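You operate a simulated robot arm through the tools that you are given. There is no shell and no other tool. Be economical: measure what you need, move in short steps, check, and stop when the job is done.

You are at the controls of a simulated robot arm. One attempt, no reset.

Task
Stack the snack box labelled "nuts" from the island top on top of the snack box that says "popcorn". Stack the snack carton that says "carrot" from the island top on top of the snack carton labelled "grapes". Put the bread roll from the island top on the white dinner plate. Put the pepper sauce bottle on the fourth wooden shelf from the bottom. Put the bottle that says "walnut oil" from the island top on the worktop over the crockery cupboard and the bottle that says "balsamic" on the worktop under the mixer. The order is free. Set down upright: pepper sauce bottle, bottle.
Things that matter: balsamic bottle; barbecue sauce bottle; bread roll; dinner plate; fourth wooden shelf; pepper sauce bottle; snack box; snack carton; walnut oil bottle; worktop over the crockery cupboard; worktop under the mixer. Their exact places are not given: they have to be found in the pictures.

Only the result counts: the job must be done as asked and must still hold three seconds after the hand-in. Knocking over, shifting, dropping, spilling or breaking anything else fails it.

Robot
A 7-joint arm with a two-finger gripper on a trunk, on a base that drives. Base frame: it is fixed to the floor where the robot stands at the start and does not move with it; the origin is under the middle of the robot, x ahead of it, y to its left, z up; the surface under the hand at the start is at about z = 910. Readings come in mm, rad, newtons and seconds.
With the tool pointing down near the work surface it reaches from about 320 to 760 mm from the robot's upright axis, wherever it stands. Its first joint turns from -2.496 to 2.496 rad. Places, roughly: balsamic bottle, barbecue sauce bottle, walnut oil [750, 0, 1000]; bread roll (8x7x5 cm) [800, 600, 900]; dinner plate (20x20x3 cm) [800, 400, 900]; fourth wooden shelf [0, 2700, 1300]; pepper sauce bottle [750, 750, 1000]; snack carton [500, 500, 1000]; worktop over the crockery cupboard [2500, 300, 900]; worktop under the mixer [1600, -1800, 900]. Payload 2.45 kg.
The TCP is the grasp point between the finger pads, 26 mm short of the fingertips. In the tool frame z runs along the fingers and y along their closing line. The gripper opens to 96 mm. The gripper's body begins 69 mm behind the TCP.
Orientation is that of the tool frame in the base frame, as a unit quaternion [w, x, y, z]. With the fingers straight down and closing along the base's y, the tool's x points along the base's -x, its y along +y and its z along -z.

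Tools
- The arm moves only by the tool servo_tool. Its argument "motion" is a list of rows, each a list of 7 numbers: the shift along the tool's x, y, z in mm, then the turn, a rotation vector about the tool's x, y, z in rad, then the opening in per cent of the stroke, from 0 (shut) to 100 (fully open). In form: [[dx, dy, dz, wx, wy, wz, fingers], ...]. A call has 1 to 20 rows; each row is the pose to reach, as a shift and turn from the pose commanded when the call began, along the tool's axes at that moment. A row lasts 0.2 s, in which the tool goes at most 50 mm and 0.15 rad; a call with a longer step from one row to the next is refused whole, and so is a gripper value outside its range. Where a pose cannot be reached the arm comes as near as it can. A force on the tool above 40 N (or 10 N above the force at the start of the call, whichever is more), or a blocked arm, ends the call early, and 0.2 s more pass. The fingers move at their own pace and stop on an object; they squeeze with about 38 N. The grip force told is the motor's: it shows also when the fingers shut on nothing. Time passes only in rows, and 0.2 s behind the last, so rows that repeat a pose let the fingers close. The reply holds the time, the measured pose of the TCP, the force on the tool along the base axes, the opening and the grip force, in the units named above and with some noise, with the torque about the TCP (base axes, N m) and any sound that the robot's microphone picked up, and new pictures: "views" is both (left out), scene, wrist or none.
- Cameras (640 x 400 px; columns grow to the right, rows downward): "scene" is now at [32.9, 185, 1531.3]; the picture's right is [0.05, -1.00, 0.00], its down [-0.67, -0.03, -0.74] and it looks along [0.74, 0.04, -0.67] (base axes); focal length 286 px, centre (320, 200). "wrist" rides on the gripper at [82, 3, -98] in the tool frame; the picture's right is [-0.04, 1.00, 0.00], its down [-0.73, -0.03, -0.68] and it looks along [-0.68, -0.03, 0.73] (tool axes); focal length 256 px, centre (320, 200).
- slide_trunk(by): slides the trunk up (or, below 0, down) by that many mm; the arm and the scene camera ride with it, the base frame stays. It gives what a move gives, with no picture.
- roll_base(legs): drives the robot by 1 to 6 legs, each [ahead, turn to the left] in mm and rad, along the robot's own axes; the way and the turn of a leg run together, so that a leg with both is an arc; at most 1500 mm and 3.142 rad a leg. The arm and the cameras ride along, it lands a little off, and it stops where it bumps. It gives what a move gives, and a new picture of the scene camera.
- pan_tilt(pan, tilt): turns the head with the scene camera to pan (to the left, within 2.705 rad either way) and tilt (down, from -0.506 to 1.204), counted from straight ahead of the robot. It gives what a move gives, and a new picture of the scene camera.
- point_at(camera, pixels): for up to 12 pixels [column, row] of the newest picture of that camera ("zoom" is the newest enlarged one), the place [x, y, z] in the base frame of the surface seen there, good to about 3 mm. No time passes.
- inspect(camera, box): a new picture of the part [left, top, right, bottom] of that camera's present view, enlarged. No time passes.
- finish_job(): hands the job in; it is judged then, once.

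Go step by step. Measure first, check grasps and placings, and put right what went wrong. The budget is 124 turns and 260 pictures, counting those below and the enlarged ones. Unless the task says otherwise, let go and move clear before handing in, and close with one line.

The tools are called after "Emit:" as a command line: name --pt "numbers of a row" for each row, then --argument value for the rest, lists and objects as JSON in quotes. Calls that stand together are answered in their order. servo_tool: Moves the arm, as the interface text tells. Its arguments: {"type":"object","properties":{"motion":{"type":"array","items":{"type":"array","items":{"type":"number"}}},"views":{"type":"string","enum":["both","scene","wrist","none"]}},"required":["motion"]} The other tools are called the same way: slide_trunk (by) slides the trunk up or down; roll_base (legs) drives the base; pan_tilt (pan, tilt) turns the head that bears the scene camera; point_at (camera, pixels) gives the place of the surface under pixels of a picture; inspect (camera, box) takes an enlarged picture of a part of a camera's view; finish_job () hands the job in.

At the start:

```text
t: 0.0
eef_pos: [472.8, 142.2, 1164.9]
tcp_rot: [0.0, -0.001, 1.0, 0.0]
ft_force: [-0.2, -0.2, 0.3]
wrist_torque: [0.01, -0.02, 0.02]
width: 96.0
grip_force: 0.1
trunk travel left (down, up): [-575.0, 65.0]
robot x, y, heading: [0.1, 0.9, 0.001]
head pan, tilt: [0.049, 0.737]
```

scene: 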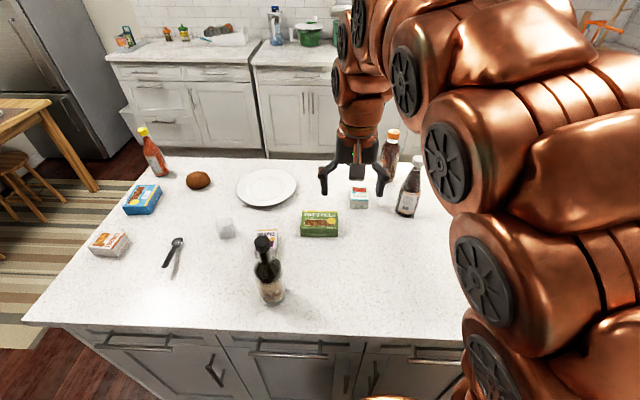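
wrist: 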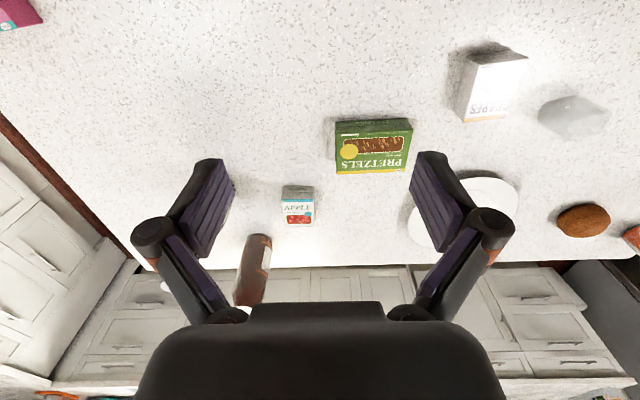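

The scene shows the island with several boxes and bottles; I'll enlarge parts to read labels.

Emit:
inspect --camera "scene" --box '[80, 110, 280, 310]'

Emit:
inspect --camera "scene" --box '[240, 110, 460, 310]'

Emit:
pan_tilt --pan -0.7 --tilt 0.7

Emit:
pan_tilt --pan 0.8 --tilt 0.6

Emit:
pan_tilt --pan 1.6 --tilt 0.3

```text
2.00 times, centred on (180, 210) of scene
```

zoom: 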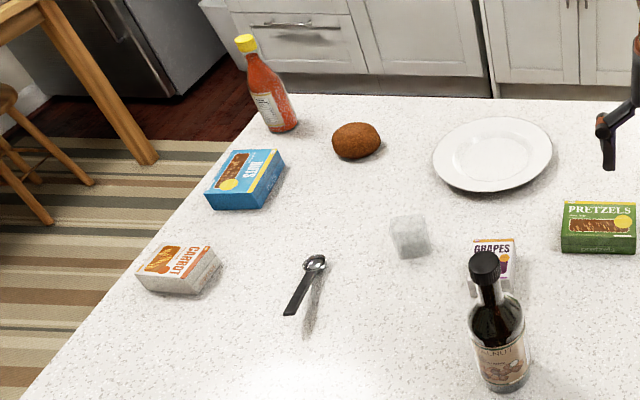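

```text
2.00 times, centred on (350, 210) of scene
```

zoom: 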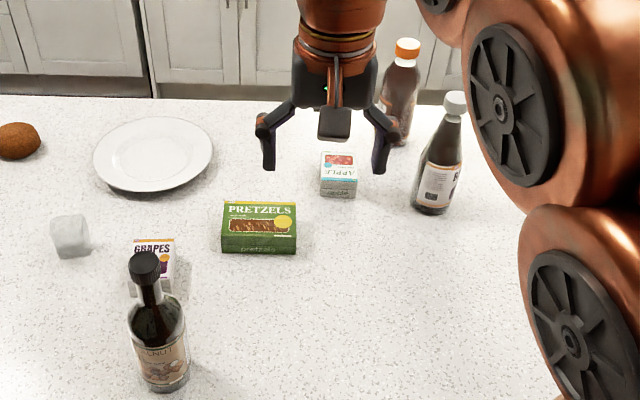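

```text
t: 1.1
eef_pos: [474.3, 144.2, 1165.2]
tcp_rot: [0.0, -0.001, 1.0, 0.0]
ft_force: [1.1, 0.3, 0.4]
wrist_torque: [0.0, 0.01, 0.03]
width: 95.9
grip_force: 0.0
trunk travel left (down, up): [-575.0, 65.0]
robot x, y, heading: [3.4, -1.6, -0.006]
head pan, tilt: [-0.7, 0.7]
```

scene: 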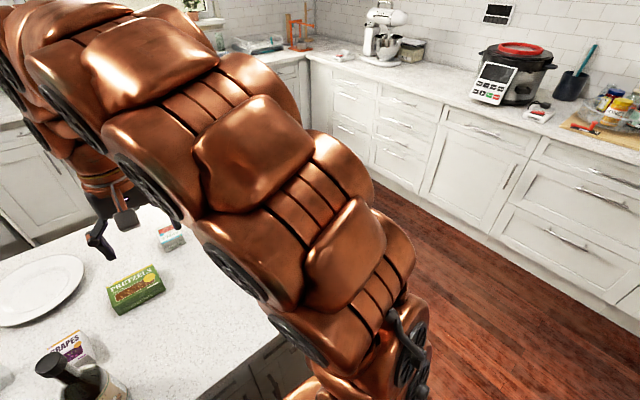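

```text
t: 2.7
eef_pos: [474.0, 143.4, 1165.7]
tcp_rot: [0.0, 0.001, 1.0, 0.0]
ft_force: [-0.3, -0.8, 0.3]
wrist_torque: [-0.03, 0.0, -0.02]
width: 96.1
grip_force: 0.0
trunk travel left (down, up): [-575.0, 65.0]
robot x, y, heading: [-1.9, -5.0, -0.001]
head pan, tilt: [0.799, 0.6]
```

scene: 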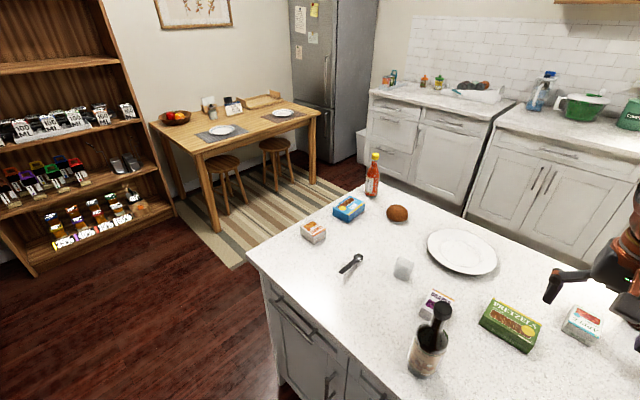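

```text
t: 3.8
eef_pos: [474.2, 144.0, 1165.1]
tcp_rot: [0.0, 0.0, 1.0, 0.0]
ft_force: [0.4, 0.5, 0.0]
wrist_torque: [-0.02, 0.01, 0.01]
width: 96.0
grip_force: 0.1
trunk travel left (down, up): [-575.0, 65.0]
robot x, y, heading: [-0.2, -0.8, 0.002]
head pan, tilt: [1.6, 0.3]
```

scene: 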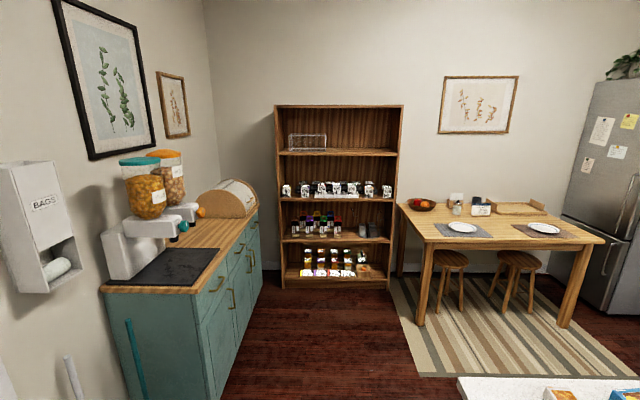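

Shelf unit is at (340,150): the fourth board from the bottom is the one bearing the wire basket. I'll measure it and look nearer.

Emit:
point_at --camera "scene" --pixels '[[340, 152], [340, 149], [390, 152], [285, 152], [305, 140], [322, 140], [340, 199], [340, 104], [340, 276], [340, 238], [395, 130], [340, 135]]'

Emit:
inspect --camera "scene" --box '[260, 90, 420, 300]'

Emit:
pan_tilt --pan 0.1 --tilt 0.35

```text
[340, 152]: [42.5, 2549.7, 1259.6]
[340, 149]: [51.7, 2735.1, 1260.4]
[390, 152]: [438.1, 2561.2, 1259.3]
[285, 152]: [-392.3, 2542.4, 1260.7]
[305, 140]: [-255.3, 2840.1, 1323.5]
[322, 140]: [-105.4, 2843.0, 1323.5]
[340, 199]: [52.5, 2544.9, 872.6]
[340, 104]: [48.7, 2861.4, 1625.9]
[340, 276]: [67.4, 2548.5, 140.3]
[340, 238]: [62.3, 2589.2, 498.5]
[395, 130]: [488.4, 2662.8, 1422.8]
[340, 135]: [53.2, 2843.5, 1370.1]
```

```text
1.90 times, centred on (340, 195) of scene
```

zoom: 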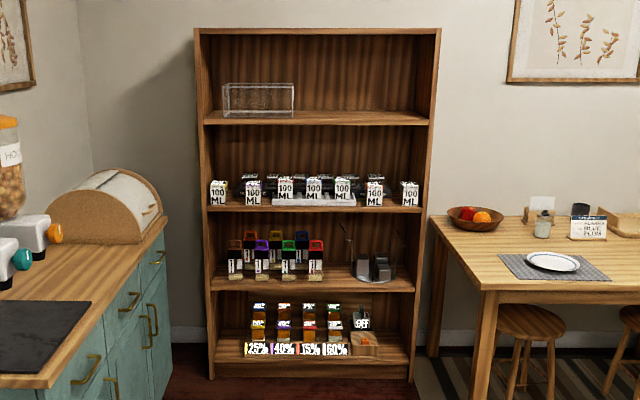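

```text
t: 5.4
eef_pos: [475.0, 143.0, 1165.0]
tcp_rot: [0.0, 0.0, 1.0, 0.001]
ft_force: [0.0, 0.0, -0.6]
wrist_torque: [-0.04, -0.02, -0.02]
width: 95.9
grip_force: 0.1
trunk travel left (down, up): [-575.0, 65.0]
robot x, y, heading: [0.4, 2.6, -0.0]
head pan, tilt: [0.099, 0.351]
```

scene: 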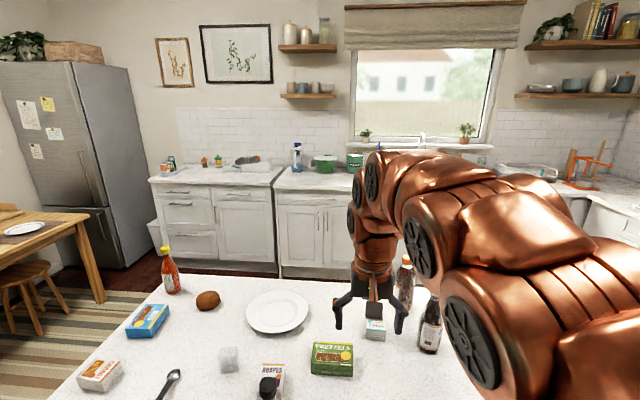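

The counter behind the island is split at about column 275; I'll measure worktops and look for the crockery cupboard.

Emit:
point_at --camera "scene" --pixels '[[155, 181], [270, 182], [283, 184], [320, 184], [340, 188], [200, 176], [297, 160], [322, 165], [240, 182], [355, 165], [500, 178], [350, 172]]'

Emit:
inspect --camera "scene" --box '[140, 130, 380, 280]'

Emit:
pan_tilt --pan -0.9 --tilt 0.4

```text
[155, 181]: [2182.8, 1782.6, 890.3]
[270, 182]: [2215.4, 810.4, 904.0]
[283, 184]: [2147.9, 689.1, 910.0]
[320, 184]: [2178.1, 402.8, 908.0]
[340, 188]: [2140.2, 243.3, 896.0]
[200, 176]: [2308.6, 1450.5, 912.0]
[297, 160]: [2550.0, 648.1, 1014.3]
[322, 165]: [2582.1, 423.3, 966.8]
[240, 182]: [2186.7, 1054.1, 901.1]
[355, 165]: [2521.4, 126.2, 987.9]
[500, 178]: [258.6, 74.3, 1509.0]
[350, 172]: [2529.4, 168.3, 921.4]
```

```text
2.67 times, centred on (260, 205) of scene
```

zoom: 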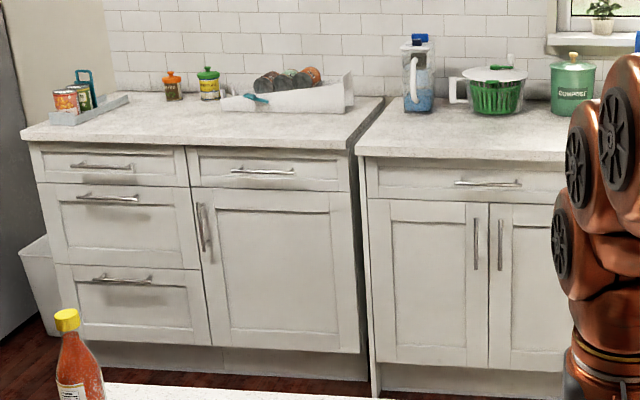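

```text
t: 6.7
eef_pos: [473.9, 143.6, 1164.4]
tcp_rot: [0.001, 0.0, 1.0, 0.0]
ft_force: [0.0, -1.4, -0.2]
wrist_torque: [-0.03, -0.02, -0.03]
width: 96.0
grip_force: 0.1
trunk travel left (down, up): [-575.0, 65.0]
robot x, y, heading: [-1.6, -3.5, -0.001]
head pan, tilt: [-0.901, 0.4]
```

scene: 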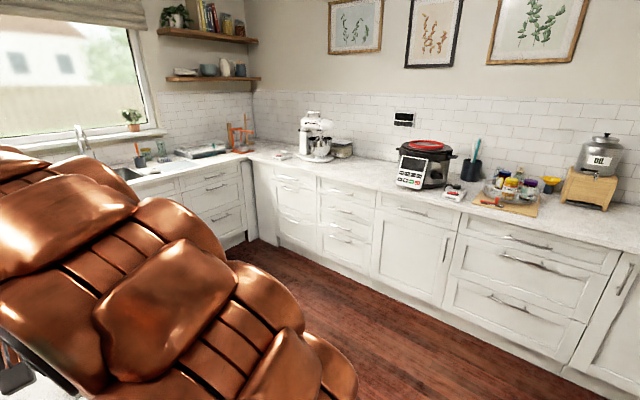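

Mixer is at (315,140); I'll measure the worktop near it and the island edge, then look at the near right of the island.

Emit:
point_at --camera "scene" --pixels '[[318, 158], [282, 155], [340, 172], [350, 165], [375, 170], [320, 172], [260, 152], [380, 186], [300, 172], [345, 150]]'

Emit:
inspect --camera "scene" --box '[240, 90, 480, 240]'

Emit:
pan_tilt --pan 0.05 --tilt 1.15

Emit:
pan_tilt --pan -1.3 --tilt 1.1

```text
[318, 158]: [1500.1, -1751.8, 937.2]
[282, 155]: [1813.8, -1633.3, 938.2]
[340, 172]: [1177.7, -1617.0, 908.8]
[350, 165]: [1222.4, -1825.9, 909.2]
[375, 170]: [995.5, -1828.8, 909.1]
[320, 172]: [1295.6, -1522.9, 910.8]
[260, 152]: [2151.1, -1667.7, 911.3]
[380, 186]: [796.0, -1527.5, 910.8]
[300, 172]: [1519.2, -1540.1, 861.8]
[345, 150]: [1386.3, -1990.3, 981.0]
```

```text
2.67 times, centred on (360, 165) of scene
```

zoom: 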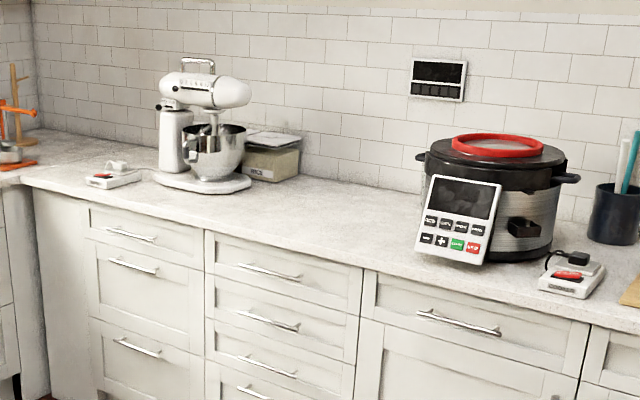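

```text
t: 7.9
eef_pos: [473.7, 143.4, 1165.0]
tcp_rot: [0.0, 0.001, 1.0, 0.0]
ft_force: [0.4, 0.0, 0.6]
wrist_torque: [-0.02, -0.02, -0.01]
width: 95.9
grip_force: 0.0
trunk travel left (down, up): [-575.0, 65.0]
robot x, y, heading: [2.9, 0.4, -0.004]
head pan, tilt: [0.051, 1.15]
```

scene: 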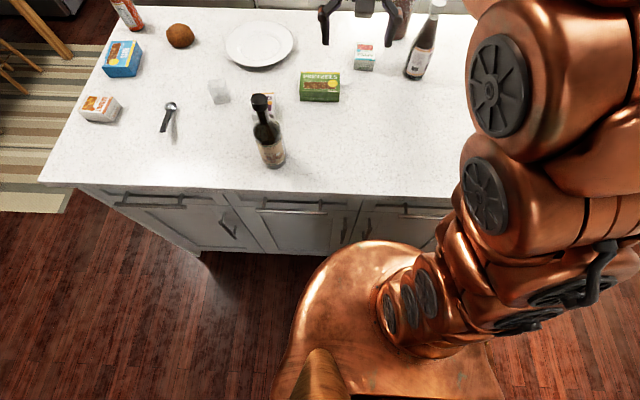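

```text
t: 9.4
eef_pos: [474.8, 143.0, 1165.2]
tcp_rot: [0.0, 0.0, 1.0, 0.0]
ft_force: [-1.9, 0.0, 0.0]
wrist_torque: [0.03, 0.04, -0.04]
width: 96.0
grip_force: 0.1
trunk travel left (down, up): [-575.0, 65.0]
robot x, y, heading: [-0.2, -1.5, 0.001]
head pan, tilt: [-1.3, 1.1]
```

scene: 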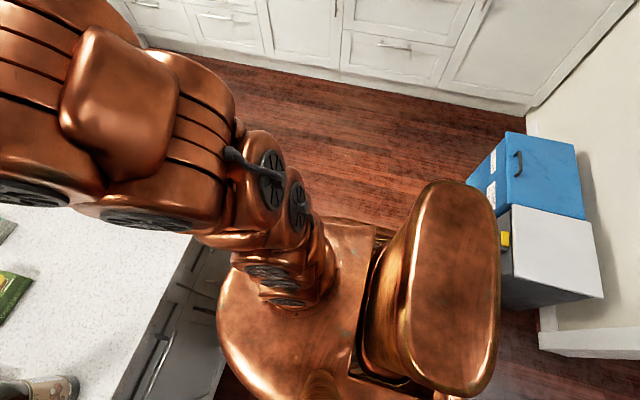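

The purple box at wrist picture (10,10) may be popcorn; I'll measure that and the island items.

Emit:
point_at --camera "wrist" --pixels '[[15, 10], [40, 20], [2, 28], [295, 200], [300, 216], [370, 125], [370, 150], [492, 68], [480, 115], [255, 285], [120, 60], [110, 230]]'

Emit:
pan_tilt --pan 0.35 --tilt 0.85

```text
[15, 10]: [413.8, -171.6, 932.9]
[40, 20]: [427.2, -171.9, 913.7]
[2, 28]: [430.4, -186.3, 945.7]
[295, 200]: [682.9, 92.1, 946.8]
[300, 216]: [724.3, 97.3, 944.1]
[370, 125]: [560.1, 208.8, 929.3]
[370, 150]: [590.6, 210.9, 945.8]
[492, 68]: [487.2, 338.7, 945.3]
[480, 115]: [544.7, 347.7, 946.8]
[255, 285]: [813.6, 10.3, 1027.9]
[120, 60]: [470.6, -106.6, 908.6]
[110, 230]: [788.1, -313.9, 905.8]
```

```text
t: 11.1
eef_pos: [473.4, 143.1, 1165.2]
tcp_rot: [0.001, 0.0, 1.0, 0.0]
ft_force: [-0.1, -0.1, -0.8]
wrist_torque: [-0.01, -0.02, -0.01]
width: 95.9
grip_force: 0.1
trunk travel left (down, up): [-575.0, 65.0]
robot x, y, heading: [-0.2, 0.8, 0.002]
head pan, tilt: [0.351, 0.85]
```

scene: 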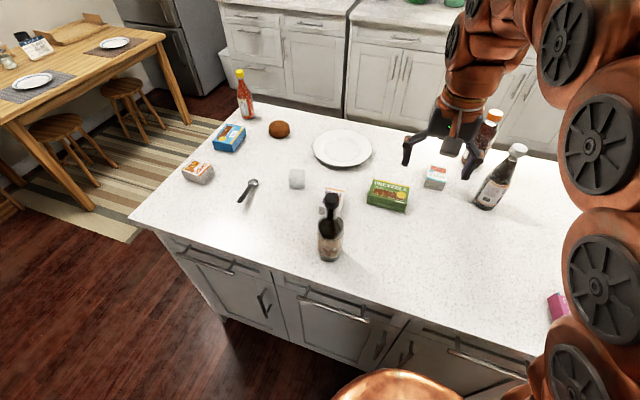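

Now I measure items in this picture: nuts (230,138), carrot (199,172), roll (279,129), plate (343,148), pepper bottle (244,95), walnut bottle (330,230), purple box (558,305).

Emit:
inspect --camera "scene" --box '[170, 60, 410, 270]'

Emit:
point_at --camera "scene" --pixels '[[228, 125], [246, 130], [234, 143], [214, 138], [186, 163], [213, 170], [278, 128], [343, 148], [243, 108], [240, 72], [331, 240], [330, 198]]'

Emit:
point_at --camera "scene" --pixels '[[313, 148], [372, 150], [345, 131], [342, 166], [343, 155], [200, 168], [338, 192], [327, 190], [561, 293], [551, 300], [497, 188], [517, 148]]'

```text
1.90 times, centred on (290, 165) of scene
```

zoom: 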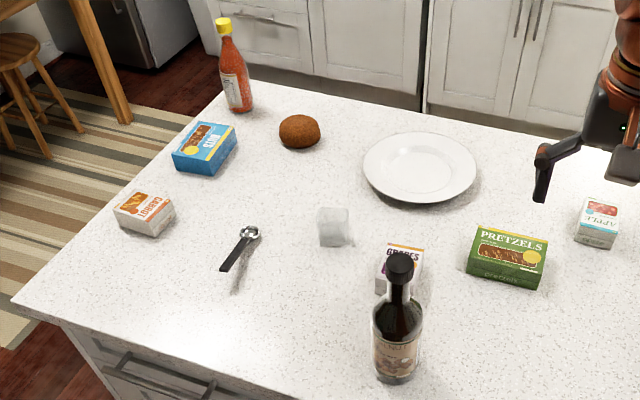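

```text
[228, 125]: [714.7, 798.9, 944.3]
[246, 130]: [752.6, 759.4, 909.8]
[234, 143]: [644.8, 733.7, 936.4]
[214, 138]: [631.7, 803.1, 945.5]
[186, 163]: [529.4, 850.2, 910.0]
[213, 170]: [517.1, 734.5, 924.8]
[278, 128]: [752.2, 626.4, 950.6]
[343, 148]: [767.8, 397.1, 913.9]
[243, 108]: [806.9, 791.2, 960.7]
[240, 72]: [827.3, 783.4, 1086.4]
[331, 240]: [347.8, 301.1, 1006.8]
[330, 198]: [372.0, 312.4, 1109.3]
```

```text
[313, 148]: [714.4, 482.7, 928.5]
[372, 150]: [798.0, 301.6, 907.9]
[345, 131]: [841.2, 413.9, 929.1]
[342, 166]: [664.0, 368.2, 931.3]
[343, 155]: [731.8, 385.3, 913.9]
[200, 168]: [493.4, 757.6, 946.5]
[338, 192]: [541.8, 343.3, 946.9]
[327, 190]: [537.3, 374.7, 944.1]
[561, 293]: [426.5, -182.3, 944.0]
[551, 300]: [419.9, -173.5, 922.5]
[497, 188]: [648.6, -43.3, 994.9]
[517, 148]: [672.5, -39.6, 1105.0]
```

Boxes are ~37 mm tall lying flat on a 910 mm top. I'll move the hand towards the purple box to read it and see the right part of the island.

Emit:
servo_tool --pt "20 -40 0 0 0 0 100" --pt "40 -80 0 0 0 0 100" --pt "60 -120 0 0 0 0 100" --pt "80 -160 0 0 0 0 100" --pt "100 -200 0 0 0 0 100" --pt "100 -240 0 0 0 0 100"

Emit:
point_at --camera "scene" --pixels '[[130, 218], [530, 350], [330, 278]]'

```text
t: 12.5
eef_pos: [372.2, -97.3, 1163.9]
tcp_rot: [0.0, 0.0, 1.0, 0.0]
ft_force: [0.1, 0.2, 0.3]
wrist_torque: [-0.02, -0.02, -0.02]
width: 96.0
grip_force: 0.1
trunk travel left (down, up): [-575.0, 65.0]
robot x, y, heading: [-0.5, -1.5, 0.002]
head pan, tilt: [0.351, 0.85]
```

scene: 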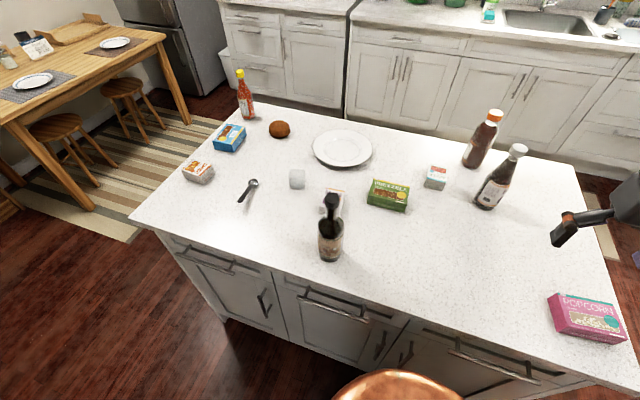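
wrist: 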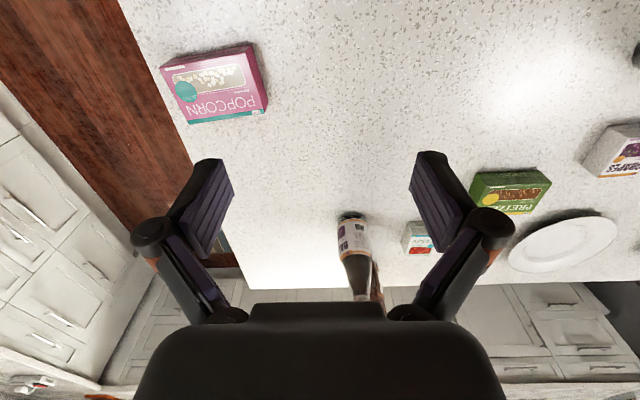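

```text
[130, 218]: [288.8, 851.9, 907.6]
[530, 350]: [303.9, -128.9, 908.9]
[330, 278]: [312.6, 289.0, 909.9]
```

Popcorn confirmed at scene (587,318). I'll read the two right-hand bottles and measure the box corners.

Emit:
inspect --camera "scene" --box '[420, 95, 580, 235]'

Emit:
inspect --camera "wrist" --box '[300, 190, 440, 310]'

Emit:
point_at --camera "wrist" --pixels '[[165, 68], [248, 48], [265, 110], [190, 121], [355, 240], [240, 260], [180, 130], [375, 280], [160, 90], [125, 10], [245, 286]]'

Emit:
point_at --camera "scene" --pixels '[[560, 295], [614, 305], [625, 341], [517, 150], [486, 204], [494, 114], [474, 164], [497, 178], [480, 140], [600, 240], [560, 163], [322, 140]]'

```text
2.86 times, centred on (500, 165) of scene
```

zoom: 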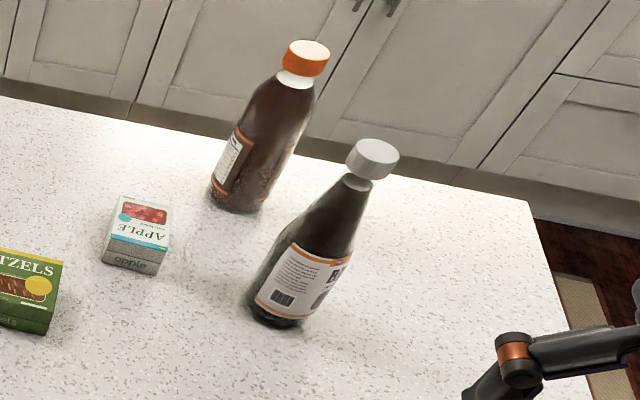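

```text
3.33 times, centred on (370, 250) of wrist
```

zoom: 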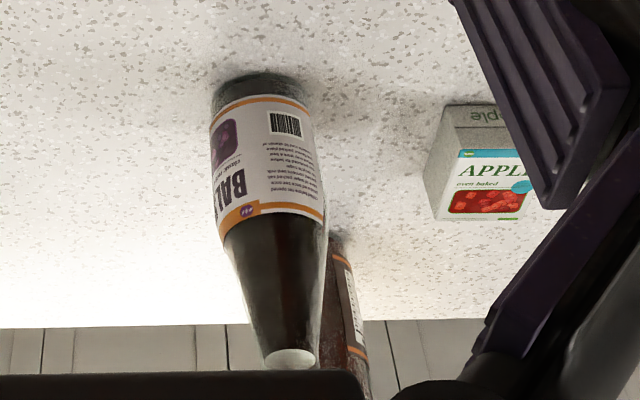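

```text
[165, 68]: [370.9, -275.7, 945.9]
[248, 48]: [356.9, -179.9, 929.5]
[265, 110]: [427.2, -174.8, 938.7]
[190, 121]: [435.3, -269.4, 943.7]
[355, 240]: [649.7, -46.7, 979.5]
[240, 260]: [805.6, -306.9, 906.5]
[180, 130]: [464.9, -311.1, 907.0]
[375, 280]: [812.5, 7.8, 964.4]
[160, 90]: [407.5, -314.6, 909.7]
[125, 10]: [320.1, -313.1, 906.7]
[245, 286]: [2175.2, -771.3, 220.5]
```

```text
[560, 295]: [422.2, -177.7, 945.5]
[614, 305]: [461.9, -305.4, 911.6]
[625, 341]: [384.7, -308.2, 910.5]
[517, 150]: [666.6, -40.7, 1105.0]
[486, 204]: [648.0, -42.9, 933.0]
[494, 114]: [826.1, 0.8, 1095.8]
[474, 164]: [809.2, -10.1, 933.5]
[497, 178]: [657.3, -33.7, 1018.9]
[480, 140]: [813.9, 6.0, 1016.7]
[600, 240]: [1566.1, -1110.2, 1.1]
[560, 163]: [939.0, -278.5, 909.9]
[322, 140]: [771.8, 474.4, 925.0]
```

The white-capped bottle reads "BAL…" (balsamic), centred near (669,-41) with cap top at ~1107. I move above it with fingers open.

Emit:
servo_tool --pt "-45 10 0 0 0 0 100" --pt "-90 20 0 0 0 0 100" --pt "-135 30 0 0 0 0 100" --pt "-180 40 0 0 0 0 100" --pt "-220 50 0 0 0 0 100" --pt "-260 56 0 0 0 0 100" --pt "-295 56 0 0 0 0 100" --pt "-295 56 0 0 0 0 100"

Emit:
inspect --camera "wrist" --box '[180, 100, 480, 300]'

```text
t: 14.3
eef_pos: [664.0, -39.9, 1154.5]
tcp_rot: [0.0, 0.0, 1.0, 0.0]
ft_force: [-0.1, -1.0, -0.8]
wrist_torque: [-0.01, 0.02, 0.0]
width: 95.8
grip_force: 0.0
out of reach, approached as far as the arm can: row 7, 8
trunk travel left (down, up): [-575.0, 65.0]
robot x, y, heading: [-2.2, 1.6, -0.001]
head pan, tilt: [0.351, 0.85]
```

scene: 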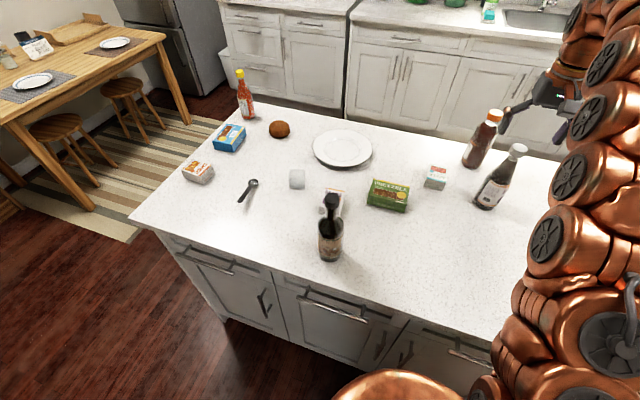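
wrist: 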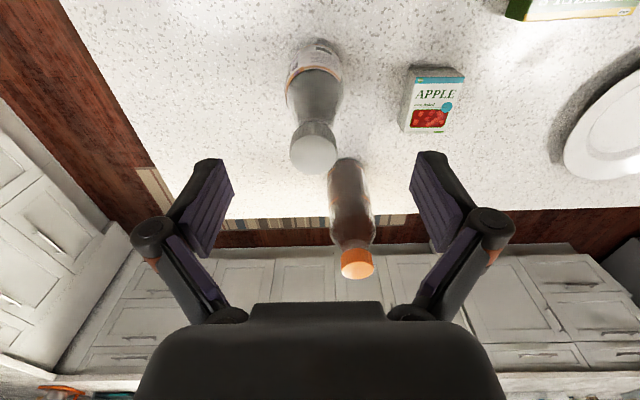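

```text
2.00 times, centred on (330, 200) of wrist
```

zoom: 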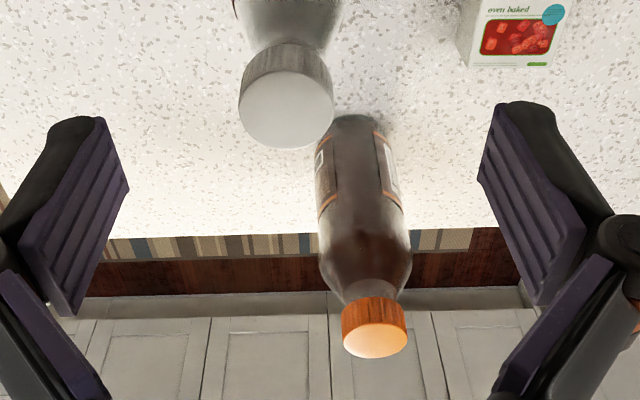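

The cap is at wrist (314,152); I'll measure its top.

Emit:
point_at --camera "wrist" --pixels '[[314, 152], [292, 150], [336, 150], [314, 170], [314, 138], [316, 128], [315, 90], [290, 90], [340, 90]]'

```text
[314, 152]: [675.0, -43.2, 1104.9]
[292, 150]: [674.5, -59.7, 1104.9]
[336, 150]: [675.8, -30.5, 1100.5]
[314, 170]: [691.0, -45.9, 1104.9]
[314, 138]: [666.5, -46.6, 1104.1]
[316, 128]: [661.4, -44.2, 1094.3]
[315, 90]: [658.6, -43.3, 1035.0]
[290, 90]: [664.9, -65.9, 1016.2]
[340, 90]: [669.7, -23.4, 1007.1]
```

Cap centre is about (677,-44), top 1105. I'll descend onto the cap.

Emit:
servo_tool --pt "0 -3 25 0 0 0 100" --pt "-12 -4 45 0 0 0 100" --pt "-13 -4 66 0 0 0 100" --pt "-13 -4 66 0 0 0 100"

```text
t: 15.3
eef_pos: [676.6, -44.3, 1087.4]
tcp_rot: [0.001, -0.001, 1.0, 0.0]
ft_force: [-0.1, 0.4, 0.2]
wrist_torque: [0.01, 0.02, 0.0]
width: 95.8
grip_force: 0.0
trunk travel left (down, up): [-575.0, 65.0]
robot x, y, heading: [-0.1, 0.2, 0.002]
head pan, tilt: [0.351, 0.85]
```

scene: 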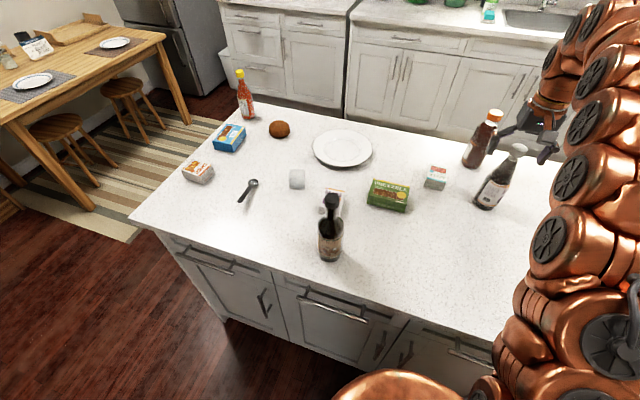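
wrist: 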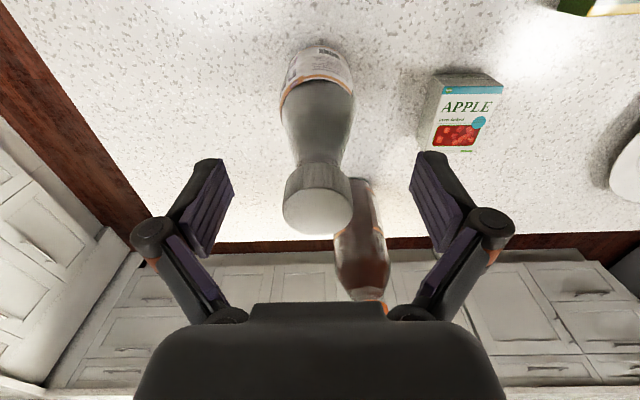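

The cap sits between the pads; I close and test lift.

Emit:
servo_tool --pt "0 0 0 0 0 0 0" --pt "0 0 0 0 0 0 0" --pt "0 0 0 0 0 0 0" --pt "0 0 0 0 0 0 0" --pt "0 0 0 0 0 0 0" --pt "0 0 -15 0 0 0 0" --pt "0 0 -30 0 0 0 0" --pt "0 0 -30 0 0 0 0" --views "wrist"

```text
t: 17.1
eef_pos: [675.9, -44.4, 1119.4]
tcp_rot: [0.0, 0.0, 1.0, 0.0]
ft_force: [0.5, 0.3, -4.1]
wrist_torque: [-0.03, 0.01, -0.02]
width: 30.6
grip_force: 37.9
trunk travel left (down, up): [-575.0, 65.0]
robot x, y, heading: [0.1, 2.3, -0.005]
head pan, tilt: [0.351, 0.85]
```

wrist: 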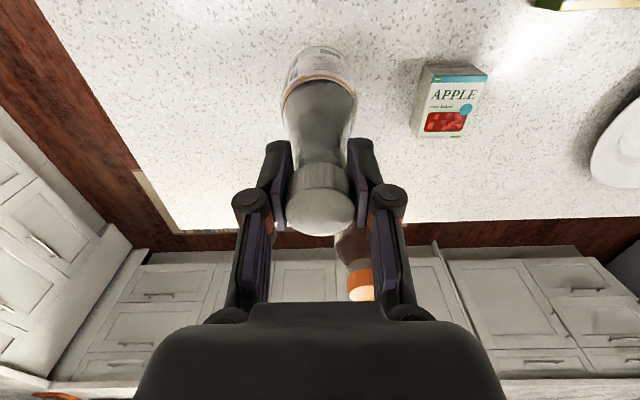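

Held (31 mm, ~4 N). I retract and lift, then look to the right for the driving way.

Emit:
servo_tool --pt "35 0 -30 0 0 0 0" --pt "75 0 -60 0 0 0 0" --pt "115 0 -80 0 0 0 0" --pt "155 0 -90 0 0 0 0" --pt "195 0 -90 0 0 0 0" --pt "235 0 -90 0 0 0 0" --pt "270 0 -90 0 0 0 0" --pt "270 0 -90 0 0 0 0" --views "none"

Emit:
pan_tilt --pan -1.6 --tilt 0.6

Emit:
point_at --camera "scene" --pixels '[[200, 200], [300, 200], [400, 200], [500, 200], [400, 280], [500, 280], [560, 150], [450, 150], [350, 150], [250, 130]]'

```text
t: 18.9
eef_pos: [408.1, -44.0, 1208.9]
tcp_rot: [-0.001, 0.001, 1.0, 0.001]
ft_force: [-0.4, -0.7, -4.8]
wrist_torque: [-0.01, 0.03, -0.02]
width: 30.5
grip_force: 38.1
trunk travel left (down, up): [-575.0, 65.0]
robot x, y, heading: [2.0, -2.5, 0.002]
head pan, tilt: [0.351, 0.85]
```

```text
t: 20.8
eef_pos: [407.9, -42.8, 1208.8]
tcp_rot: [-0.001, 0.0, 1.0, 0.0]
ft_force: [0.1, 0.0, -4.5]
wrist_torque: [-0.03, -0.01, 0.01]
width: 30.4
grip_force: 37.7
trunk travel left (down, up): [-575.0, 65.0]
robot x, y, heading: [-1.9, -4.7, -0.0]
head pan, tilt: [-1.6, 0.6]
```

scene: 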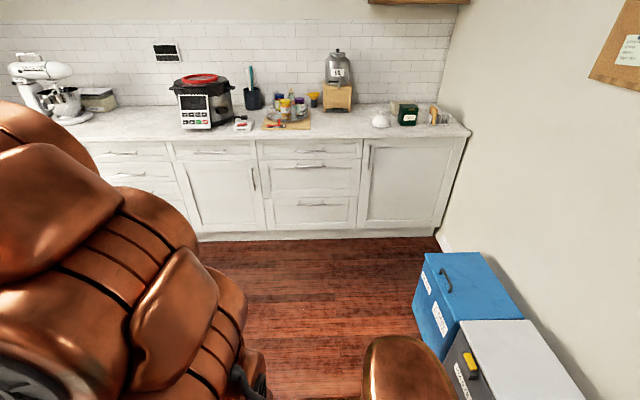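

```text
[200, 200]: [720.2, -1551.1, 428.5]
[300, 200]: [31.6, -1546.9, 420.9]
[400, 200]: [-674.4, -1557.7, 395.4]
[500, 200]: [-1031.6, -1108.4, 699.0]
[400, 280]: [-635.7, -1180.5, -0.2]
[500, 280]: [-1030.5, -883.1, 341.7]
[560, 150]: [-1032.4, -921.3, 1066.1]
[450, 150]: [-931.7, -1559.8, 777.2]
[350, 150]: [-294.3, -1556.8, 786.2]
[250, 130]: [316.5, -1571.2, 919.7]
```

The floor to the right is clear. I drive around the right end of the island, keeping about 600 mm from the counter.

Emit:
roll_base --legs '[[0, -1.571], [900, 0], [0, 1.571], [1270, 0], [0, -1.571]]'

Emit:
pan_tilt --pan 0.3 --tilt 0.6

```text
t: 43.0
eef_pos: [1251.8, -1273.7, 1209.5]
tcp_rot: [0.0, 0.679, 0.734, 0.0]
ft_force: [0.1, -0.4, -5.2]
wrist_torque: [0.0, -0.01, 0.0]
width: 30.4
grip_force: 37.7
trunk travel left (down, up): [-575.0, 65.0]
robot x, y, heading: [1265.7, -858.2, -1.498]
head pan, tilt: [-1.6, 0.6]
```

scene: 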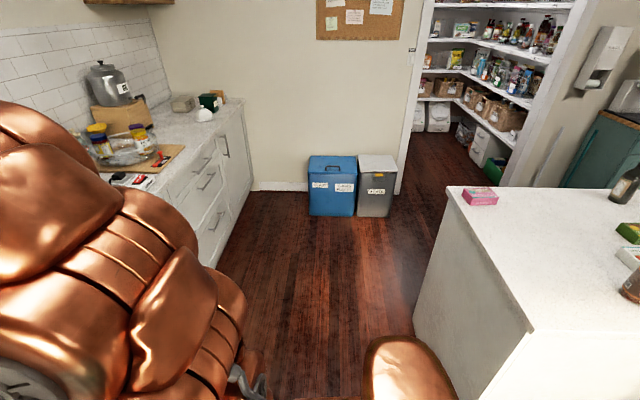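

```text
t: 44.9
eef_pos: [1252.6, -1272.5, 1209.9]
tcp_rot: [0.0, 0.68, 0.733, 0.0]
ft_force: [0.1, 0.1, -5.4]
wrist_torque: [0.04, 0.0, -0.01]
width: 30.3
grip_force: 37.6
trunk travel left (down, up): [-575.0, 65.0]
robot x, y, heading: [1262.2, -860.9, -1.497]
head pan, tilt: [0.3, 0.6]
```

scene: 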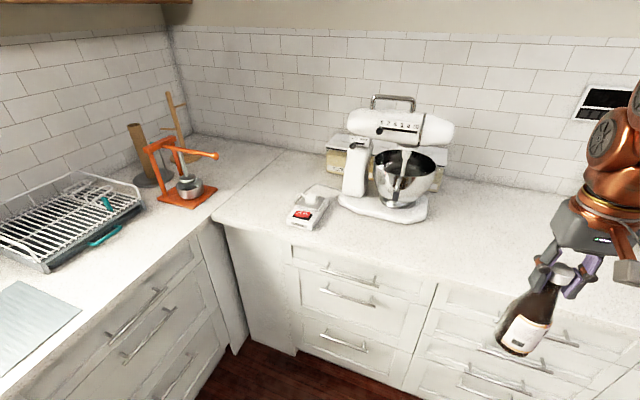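

Mixer at (395,160). I measure the free worktop in front of and beside it.

Emit:
point_at --camera "scene" --pixels '[[400, 222], [385, 240], [370, 262], [340, 210], [350, 230], [440, 250], [430, 210], [435, 278], [450, 220], [290, 240], [415, 235], [320, 225]]'

Emit:
inspect --camera "scene" --box '[240, 120, 520, 300]'

```text
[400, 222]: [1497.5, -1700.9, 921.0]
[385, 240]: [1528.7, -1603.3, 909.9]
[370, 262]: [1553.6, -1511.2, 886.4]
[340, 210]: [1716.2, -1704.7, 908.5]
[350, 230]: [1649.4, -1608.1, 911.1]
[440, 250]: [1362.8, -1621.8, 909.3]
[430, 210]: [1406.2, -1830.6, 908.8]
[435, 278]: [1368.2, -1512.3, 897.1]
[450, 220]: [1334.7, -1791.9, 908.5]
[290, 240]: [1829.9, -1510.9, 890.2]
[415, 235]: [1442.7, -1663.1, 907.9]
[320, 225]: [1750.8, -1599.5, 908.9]
```

```text
2.22 times, centred on (380, 210) of scene
```

zoom: 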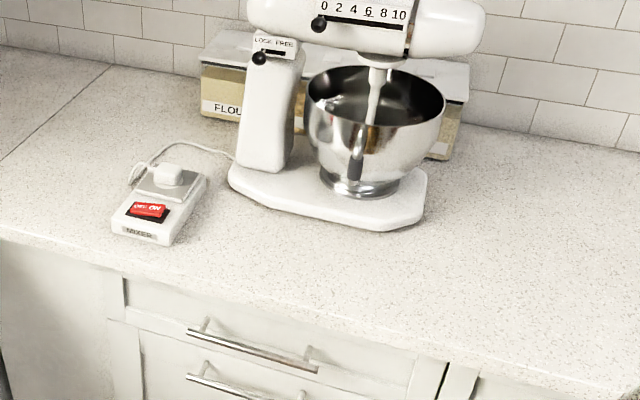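

I choose (1540,-1585), in front of the mixer; the robot must be ~250 mm closer.

Emit:
roll_base --legs '[[240, 0]]'

```text
t: 46.7
eef_pos: [1270.0, -1512.6, 1209.1]
tcp_rot: [0.001, 0.681, 0.733, 0.0]
ft_force: [-0.4, 0.7, -4.1]
wrist_torque: [0.0, 0.03, 0.02]
width: 30.1
grip_force: 37.4
trunk travel left (down, up): [-575.0, 65.0]
robot x, y, heading: [1282.0, -1101.7, -1.5]
head pan, tilt: [0.3, 0.6]
```

scene: 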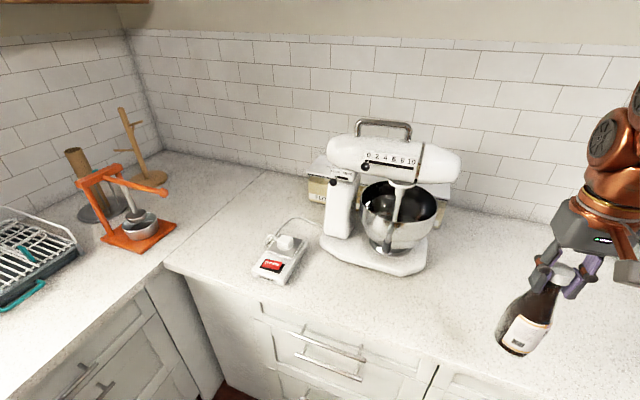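

Moving over (1540,-1585) and lowering to just above the worktop.

Emit:
servo_tool --pt "-15 45 0 0 0 0 0" --pt "-30 90 0 0 0 0 0" --pt "-45 135 0 0 0 0 0" --pt "-60 180 0 0 0 0 0" --pt "-75 225 0 0 0 0 0" --pt "-91 264 0 0 0 0 0" --pt "-91 264 40 0 0 0 0" --pt "-91 264 80 0 0 0 0" --pt "-91 264 110 0 0 0 0" --pt "-91 264 110 0 0 0 0"

```text
t: 48.9
eef_pos: [1540.4, -1582.8, 1097.8]
tcp_rot: [0.0, 0.68, 0.733, -0.001]
ft_force: [0.2, 0.1, -3.8]
wrist_torque: [0.03, 0.0, 0.02]
width: 30.4
grip_force: 37.6
trunk travel left (down, up): [-575.0, 65.0]
robot x, y, heading: [1279.9, -1102.9, -1.501]
head pan, tilt: [0.3, 0.6]
```

scene: 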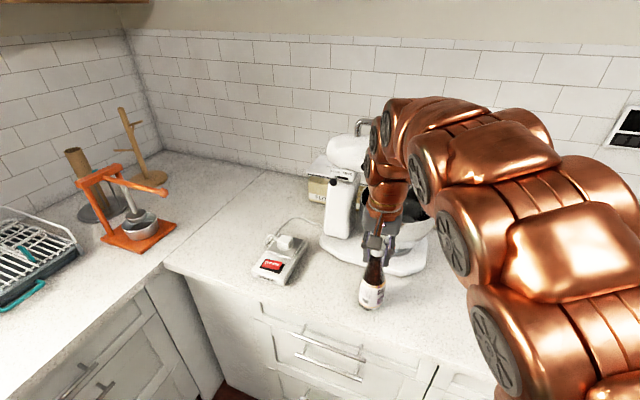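
wrist: 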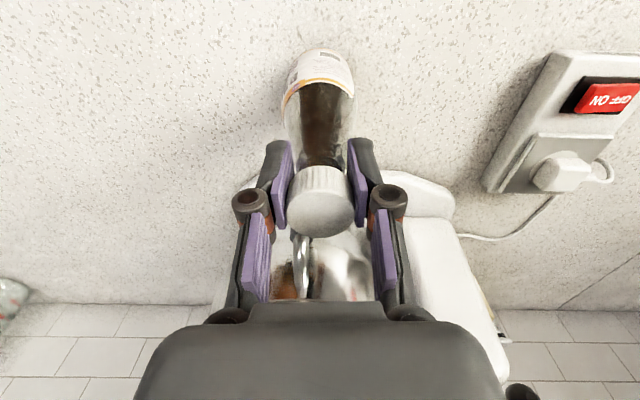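

About 9 mm to go; I lower in small steps.

Emit:
servo_tool --pt "0 0 4 0 0 0 0" --pt "0 0 7 0 0 0 0" --pt "0 0 9 0 0 0 0" --pt "0 0 11 0 0 0 0" --pt "0 0 11 0 0 0 0" --views "none"

```text
t: 50.1
eef_pos: [1538.4, -1583.6, 1087.6]
tcp_rot: [0.0, 0.681, 0.733, 0.0]
ft_force: [-0.4, 0.6, 0.7]
wrist_torque: [-0.01, -0.02, 0.0]
width: 30.7
grip_force: 37.6
trunk travel left (down, up): [-575.0, 65.0]
robot x, y, heading: [1276.1, -1102.8, -1.5]
head pan, tilt: [0.3, 0.6]
```

Load is off (0.7 N), so it stands. I open and lift away.

Emit:
servo_tool --pt "0 0 0 0 0 0 40" --pt "0 0 0 0 0 0 80" --pt "0 0 0 0 0 0 100" --pt "0 0 0 0 0 0 100" --pt "0 0 0 0 0 0 100" --pt "0 0 -30 0 0 0 100" --pt "0 0 -75 0 0 0 100" --pt "0 0 -120 0 0 0 100" --pt "30 -40 -120 0 0 0 100" --pt "60 -80 -120 0 0 0 100" --pt "90 -120 -120 0 0 0 100" --pt "110 -160 -120 0 0 0 100" --pt "130 -200 -120 0 0 0 100" --pt "130 -240 -120 0 0 0 100" --pt "130 -260 -120 0 0 0 100" --views "scene"

```text
t: 53.3
eef_pos: [1269.5, -1472.3, 1207.7]
tcp_rot: [0.0, 0.68, 0.733, 0.0]
ft_force: [-0.2, -0.5, 0.0]
wrist_torque: [0.01, -0.04, 0.0]
width: 96.2
grip_force: 0.1
trunk travel left (down, up): [-575.0, 65.0]
robot x, y, heading: [1282.2, -1100.3, -1.497]
head pan, tilt: [0.3, 0.6]
```

scene: 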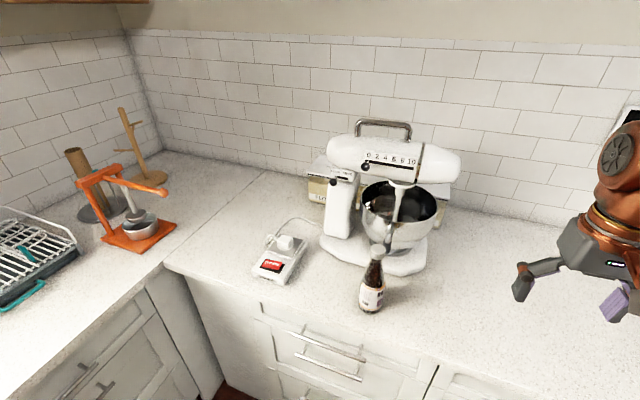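

Balsamic stands upright at (374,280). Next I drive to the far side of the island for the roll and the pepper sauce.

Emit:
roll_base --legs '[[0, 2.944], [800, 0], [800, 0], [0, 1.69]]'

Emit:
pan_tilt --pan 0.0 --tilt 0.75

```text
t: 72.5
eef_pos: [1048.9, 514.6, 1207.6]
tcp_rot: [0.0, 1.0, 0.013, 0.0]
ft_force: [0.3, -0.1, 0.8]
wrist_torque: [0.01, -0.03, 0.03]
width: 95.8
grip_force: 0.1
trunk travel left (down, up): [-575.0, 65.0]
robot x, y, heading: [1416.7, 484.1, -3.114]
head pan, tilt: [0.3, 0.6]
```

scene: 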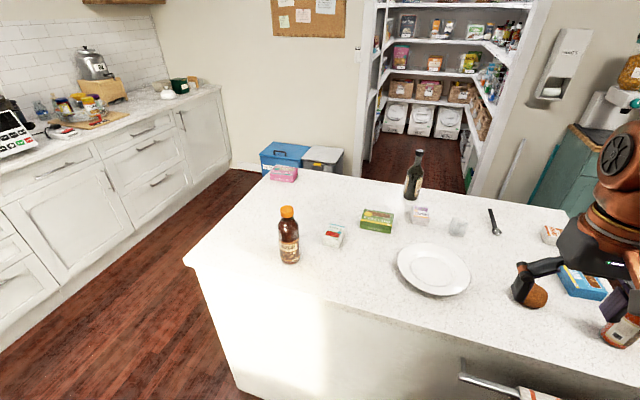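

```text
t: 73.3
eef_pos: [1050.5, 513.5, 1207.9]
tcp_rot: [0.0, 1.0, 0.013, 0.0]
ft_force: [0.5, 0.9, -0.4]
wrist_torque: [-0.04, 0.01, 0.0]
width: 96.1
grip_force: 0.0
trunk travel left (down, up): [-575.0, 65.0]
robot x, y, heading: [1419.5, 488.0, -3.114]
head pan, tilt: [0.0, 0.75]
```

scene: 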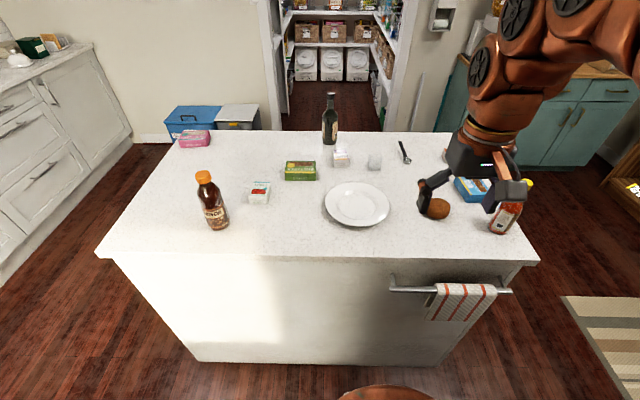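

I take a wrist view for the roll and pepper bottle.

Emit:
servo_tool --pt "-45 0 0 0 0 0 100" --pt "-90 -30 0 0 0 0 100" --pt "-130 -60 0 0 0 0 100" --pt "-130 -60 0 0 0 0 100" --views "wrist"

```text
refused: row 2 steps farther than a row can; nothing moved
```

Emit:
servo_tool --pt "-40 0 0 0 0 0 100" --pt "-75 -30 0 0 0 0 100" --pt "-110 -60 0 0 0 0 100" --pt "-130 -60 0 0 0 0 100" --pt "-130 -60 0 0 0 0 100" --views "wrist"

```text
t: 74.5
eef_pos: [917.1, 570.1, 1208.2]
tcp_rot: [0.001, 1.0, 0.014, 0.001]
ft_force: [0.7, -0.6, 0.6]
wrist_torque: [-0.01, 0.01, -0.02]
width: 96.0
grip_force: 0.0
trunk travel left (down, up): [-575.0, 65.0]
robot x, y, heading: [1421.1, 486.2, -3.116]
head pan, tilt: [0.0, 0.75]
```

wrist: 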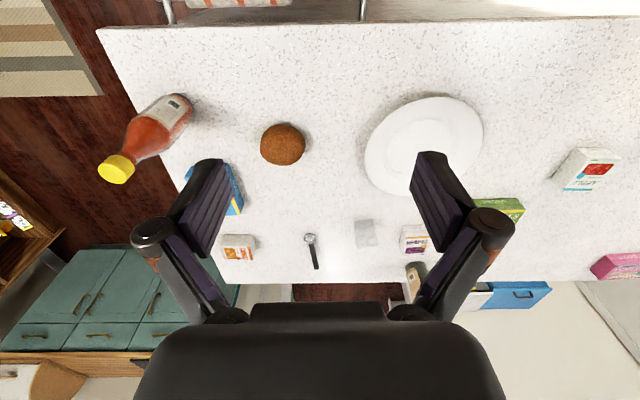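

Emit:
point_at --camera "wrist" --pixels '[[282, 143], [261, 145], [304, 143], [282, 125], [282, 162], [115, 170], [175, 115], [160, 122], [424, 145], [365, 150], [480, 125], [430, 98]]'

Emit:
inspect --camera "wrist" --box '[80, 70, 340, 230]'

```text
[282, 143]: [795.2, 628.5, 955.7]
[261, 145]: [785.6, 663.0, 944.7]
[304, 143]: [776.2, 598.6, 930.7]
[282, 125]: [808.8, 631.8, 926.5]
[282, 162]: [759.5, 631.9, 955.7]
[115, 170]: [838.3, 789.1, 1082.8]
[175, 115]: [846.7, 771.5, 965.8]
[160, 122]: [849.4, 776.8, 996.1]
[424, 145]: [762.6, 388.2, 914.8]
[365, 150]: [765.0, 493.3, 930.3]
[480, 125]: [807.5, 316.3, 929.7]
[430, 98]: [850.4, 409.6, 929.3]
```

```text
2.46 times, centred on (210, 150) of wrist
```

zoom: 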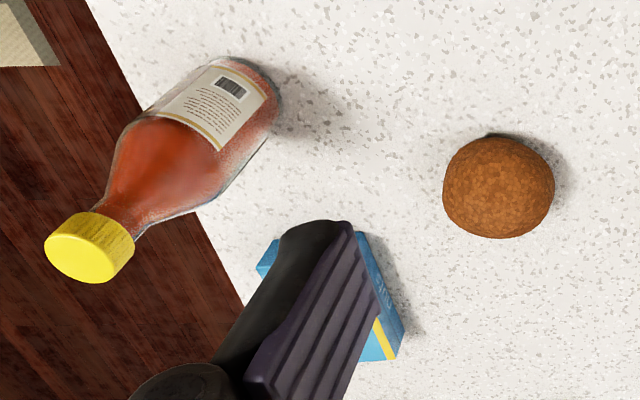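

Roll spans x 742–812, y 598–665, centre ~(777,631), top 957. I go above it.

Emit:
servo_tool --pt "-40 -20 0 0 0 0 100" --pt "-80 -40 20 0 0 0 100" --pt "-115 -55 50 0 0 0 100" --pt "-138 -65 90 0 0 0 100" --pt "-138 -65 130 0 0 0 100" --pt "-138 -65 170 0 0 0 100" --pt "-138 -65 200 0 0 0 100" --pt "-138 -65 200 0 0 0 100" --views "wrist"

Emit:
point_at --camera "wrist" --pixels '[[320, 150], [280, 150], [355, 150], [318, 100], [318, 190], [318, 120]]'

```text
t: 76.3
eef_pos: [776.6, 632.8, 1007.0]
tcp_rot: [0.001, 1.0, 0.014, 0.0]
ft_force: [0.6, -0.5, -0.6]
wrist_torque: [0.0, 0.0, 0.02]
width: 96.3
grip_force: 0.1
trunk travel left (down, up): [-575.0, 65.0]
robot x, y, heading: [1422.4, 483.6, -3.116]
head pan, tilt: [0.0, 0.75]
```

wrist: 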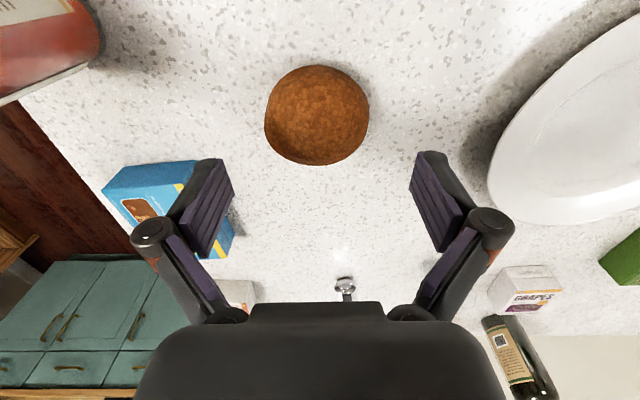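

```text
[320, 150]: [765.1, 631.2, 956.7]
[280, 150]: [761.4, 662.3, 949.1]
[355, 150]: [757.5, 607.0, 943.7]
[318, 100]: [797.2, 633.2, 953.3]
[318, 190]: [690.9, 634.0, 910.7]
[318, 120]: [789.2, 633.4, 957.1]
```

Aligned. Descend to z≈950, close and lift.

Emit:
servo_tool --pt "3 -1 25 0 0 0 100" --pt "3 -1 48 0 0 0 100" --pt "3 -1 60 0 0 0 100" --pt "3 -1 60 0 0 0 100" --pt "3 -1 60 0 0 0 40" --pt "3 -1 60 0 0 0 0" --pt "3 -1 60 0 0 0 0" --pt "3 -1 60 0 0 0 0" --pt "3 -1 60 0 0 0 0" --pt "3 -1 40 0 0 0 0" --pt "3 -1 0 0 0 0 0" --pt "3 -1 0 0 0 0 0" --views "wrist"

```text
t: 78.9
eef_pos: [782.4, 633.3, 1008.2]
tcp_rot: [0.0, 1.0, 0.014, 0.0]
ft_force: [0.2, -0.9, -0.8]
wrist_torque: [-0.01, -0.03, -0.01]
width: 72.0
grip_force: 38.0
trunk travel left (down, up): [-575.0, 65.0]
robot x, y, heading: [1421.8, 486.2, -3.121]
head pan, tilt: [0.0, 0.75]
```

wrist: 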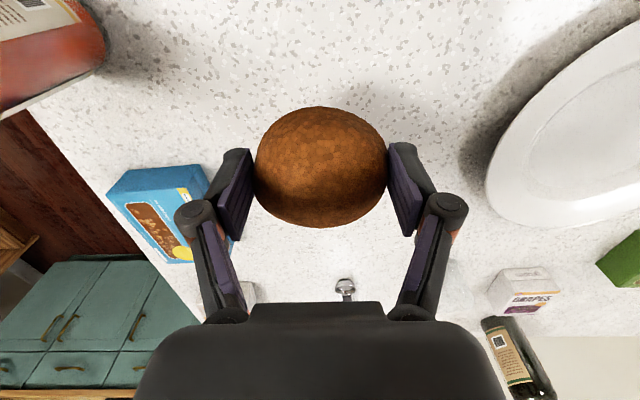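

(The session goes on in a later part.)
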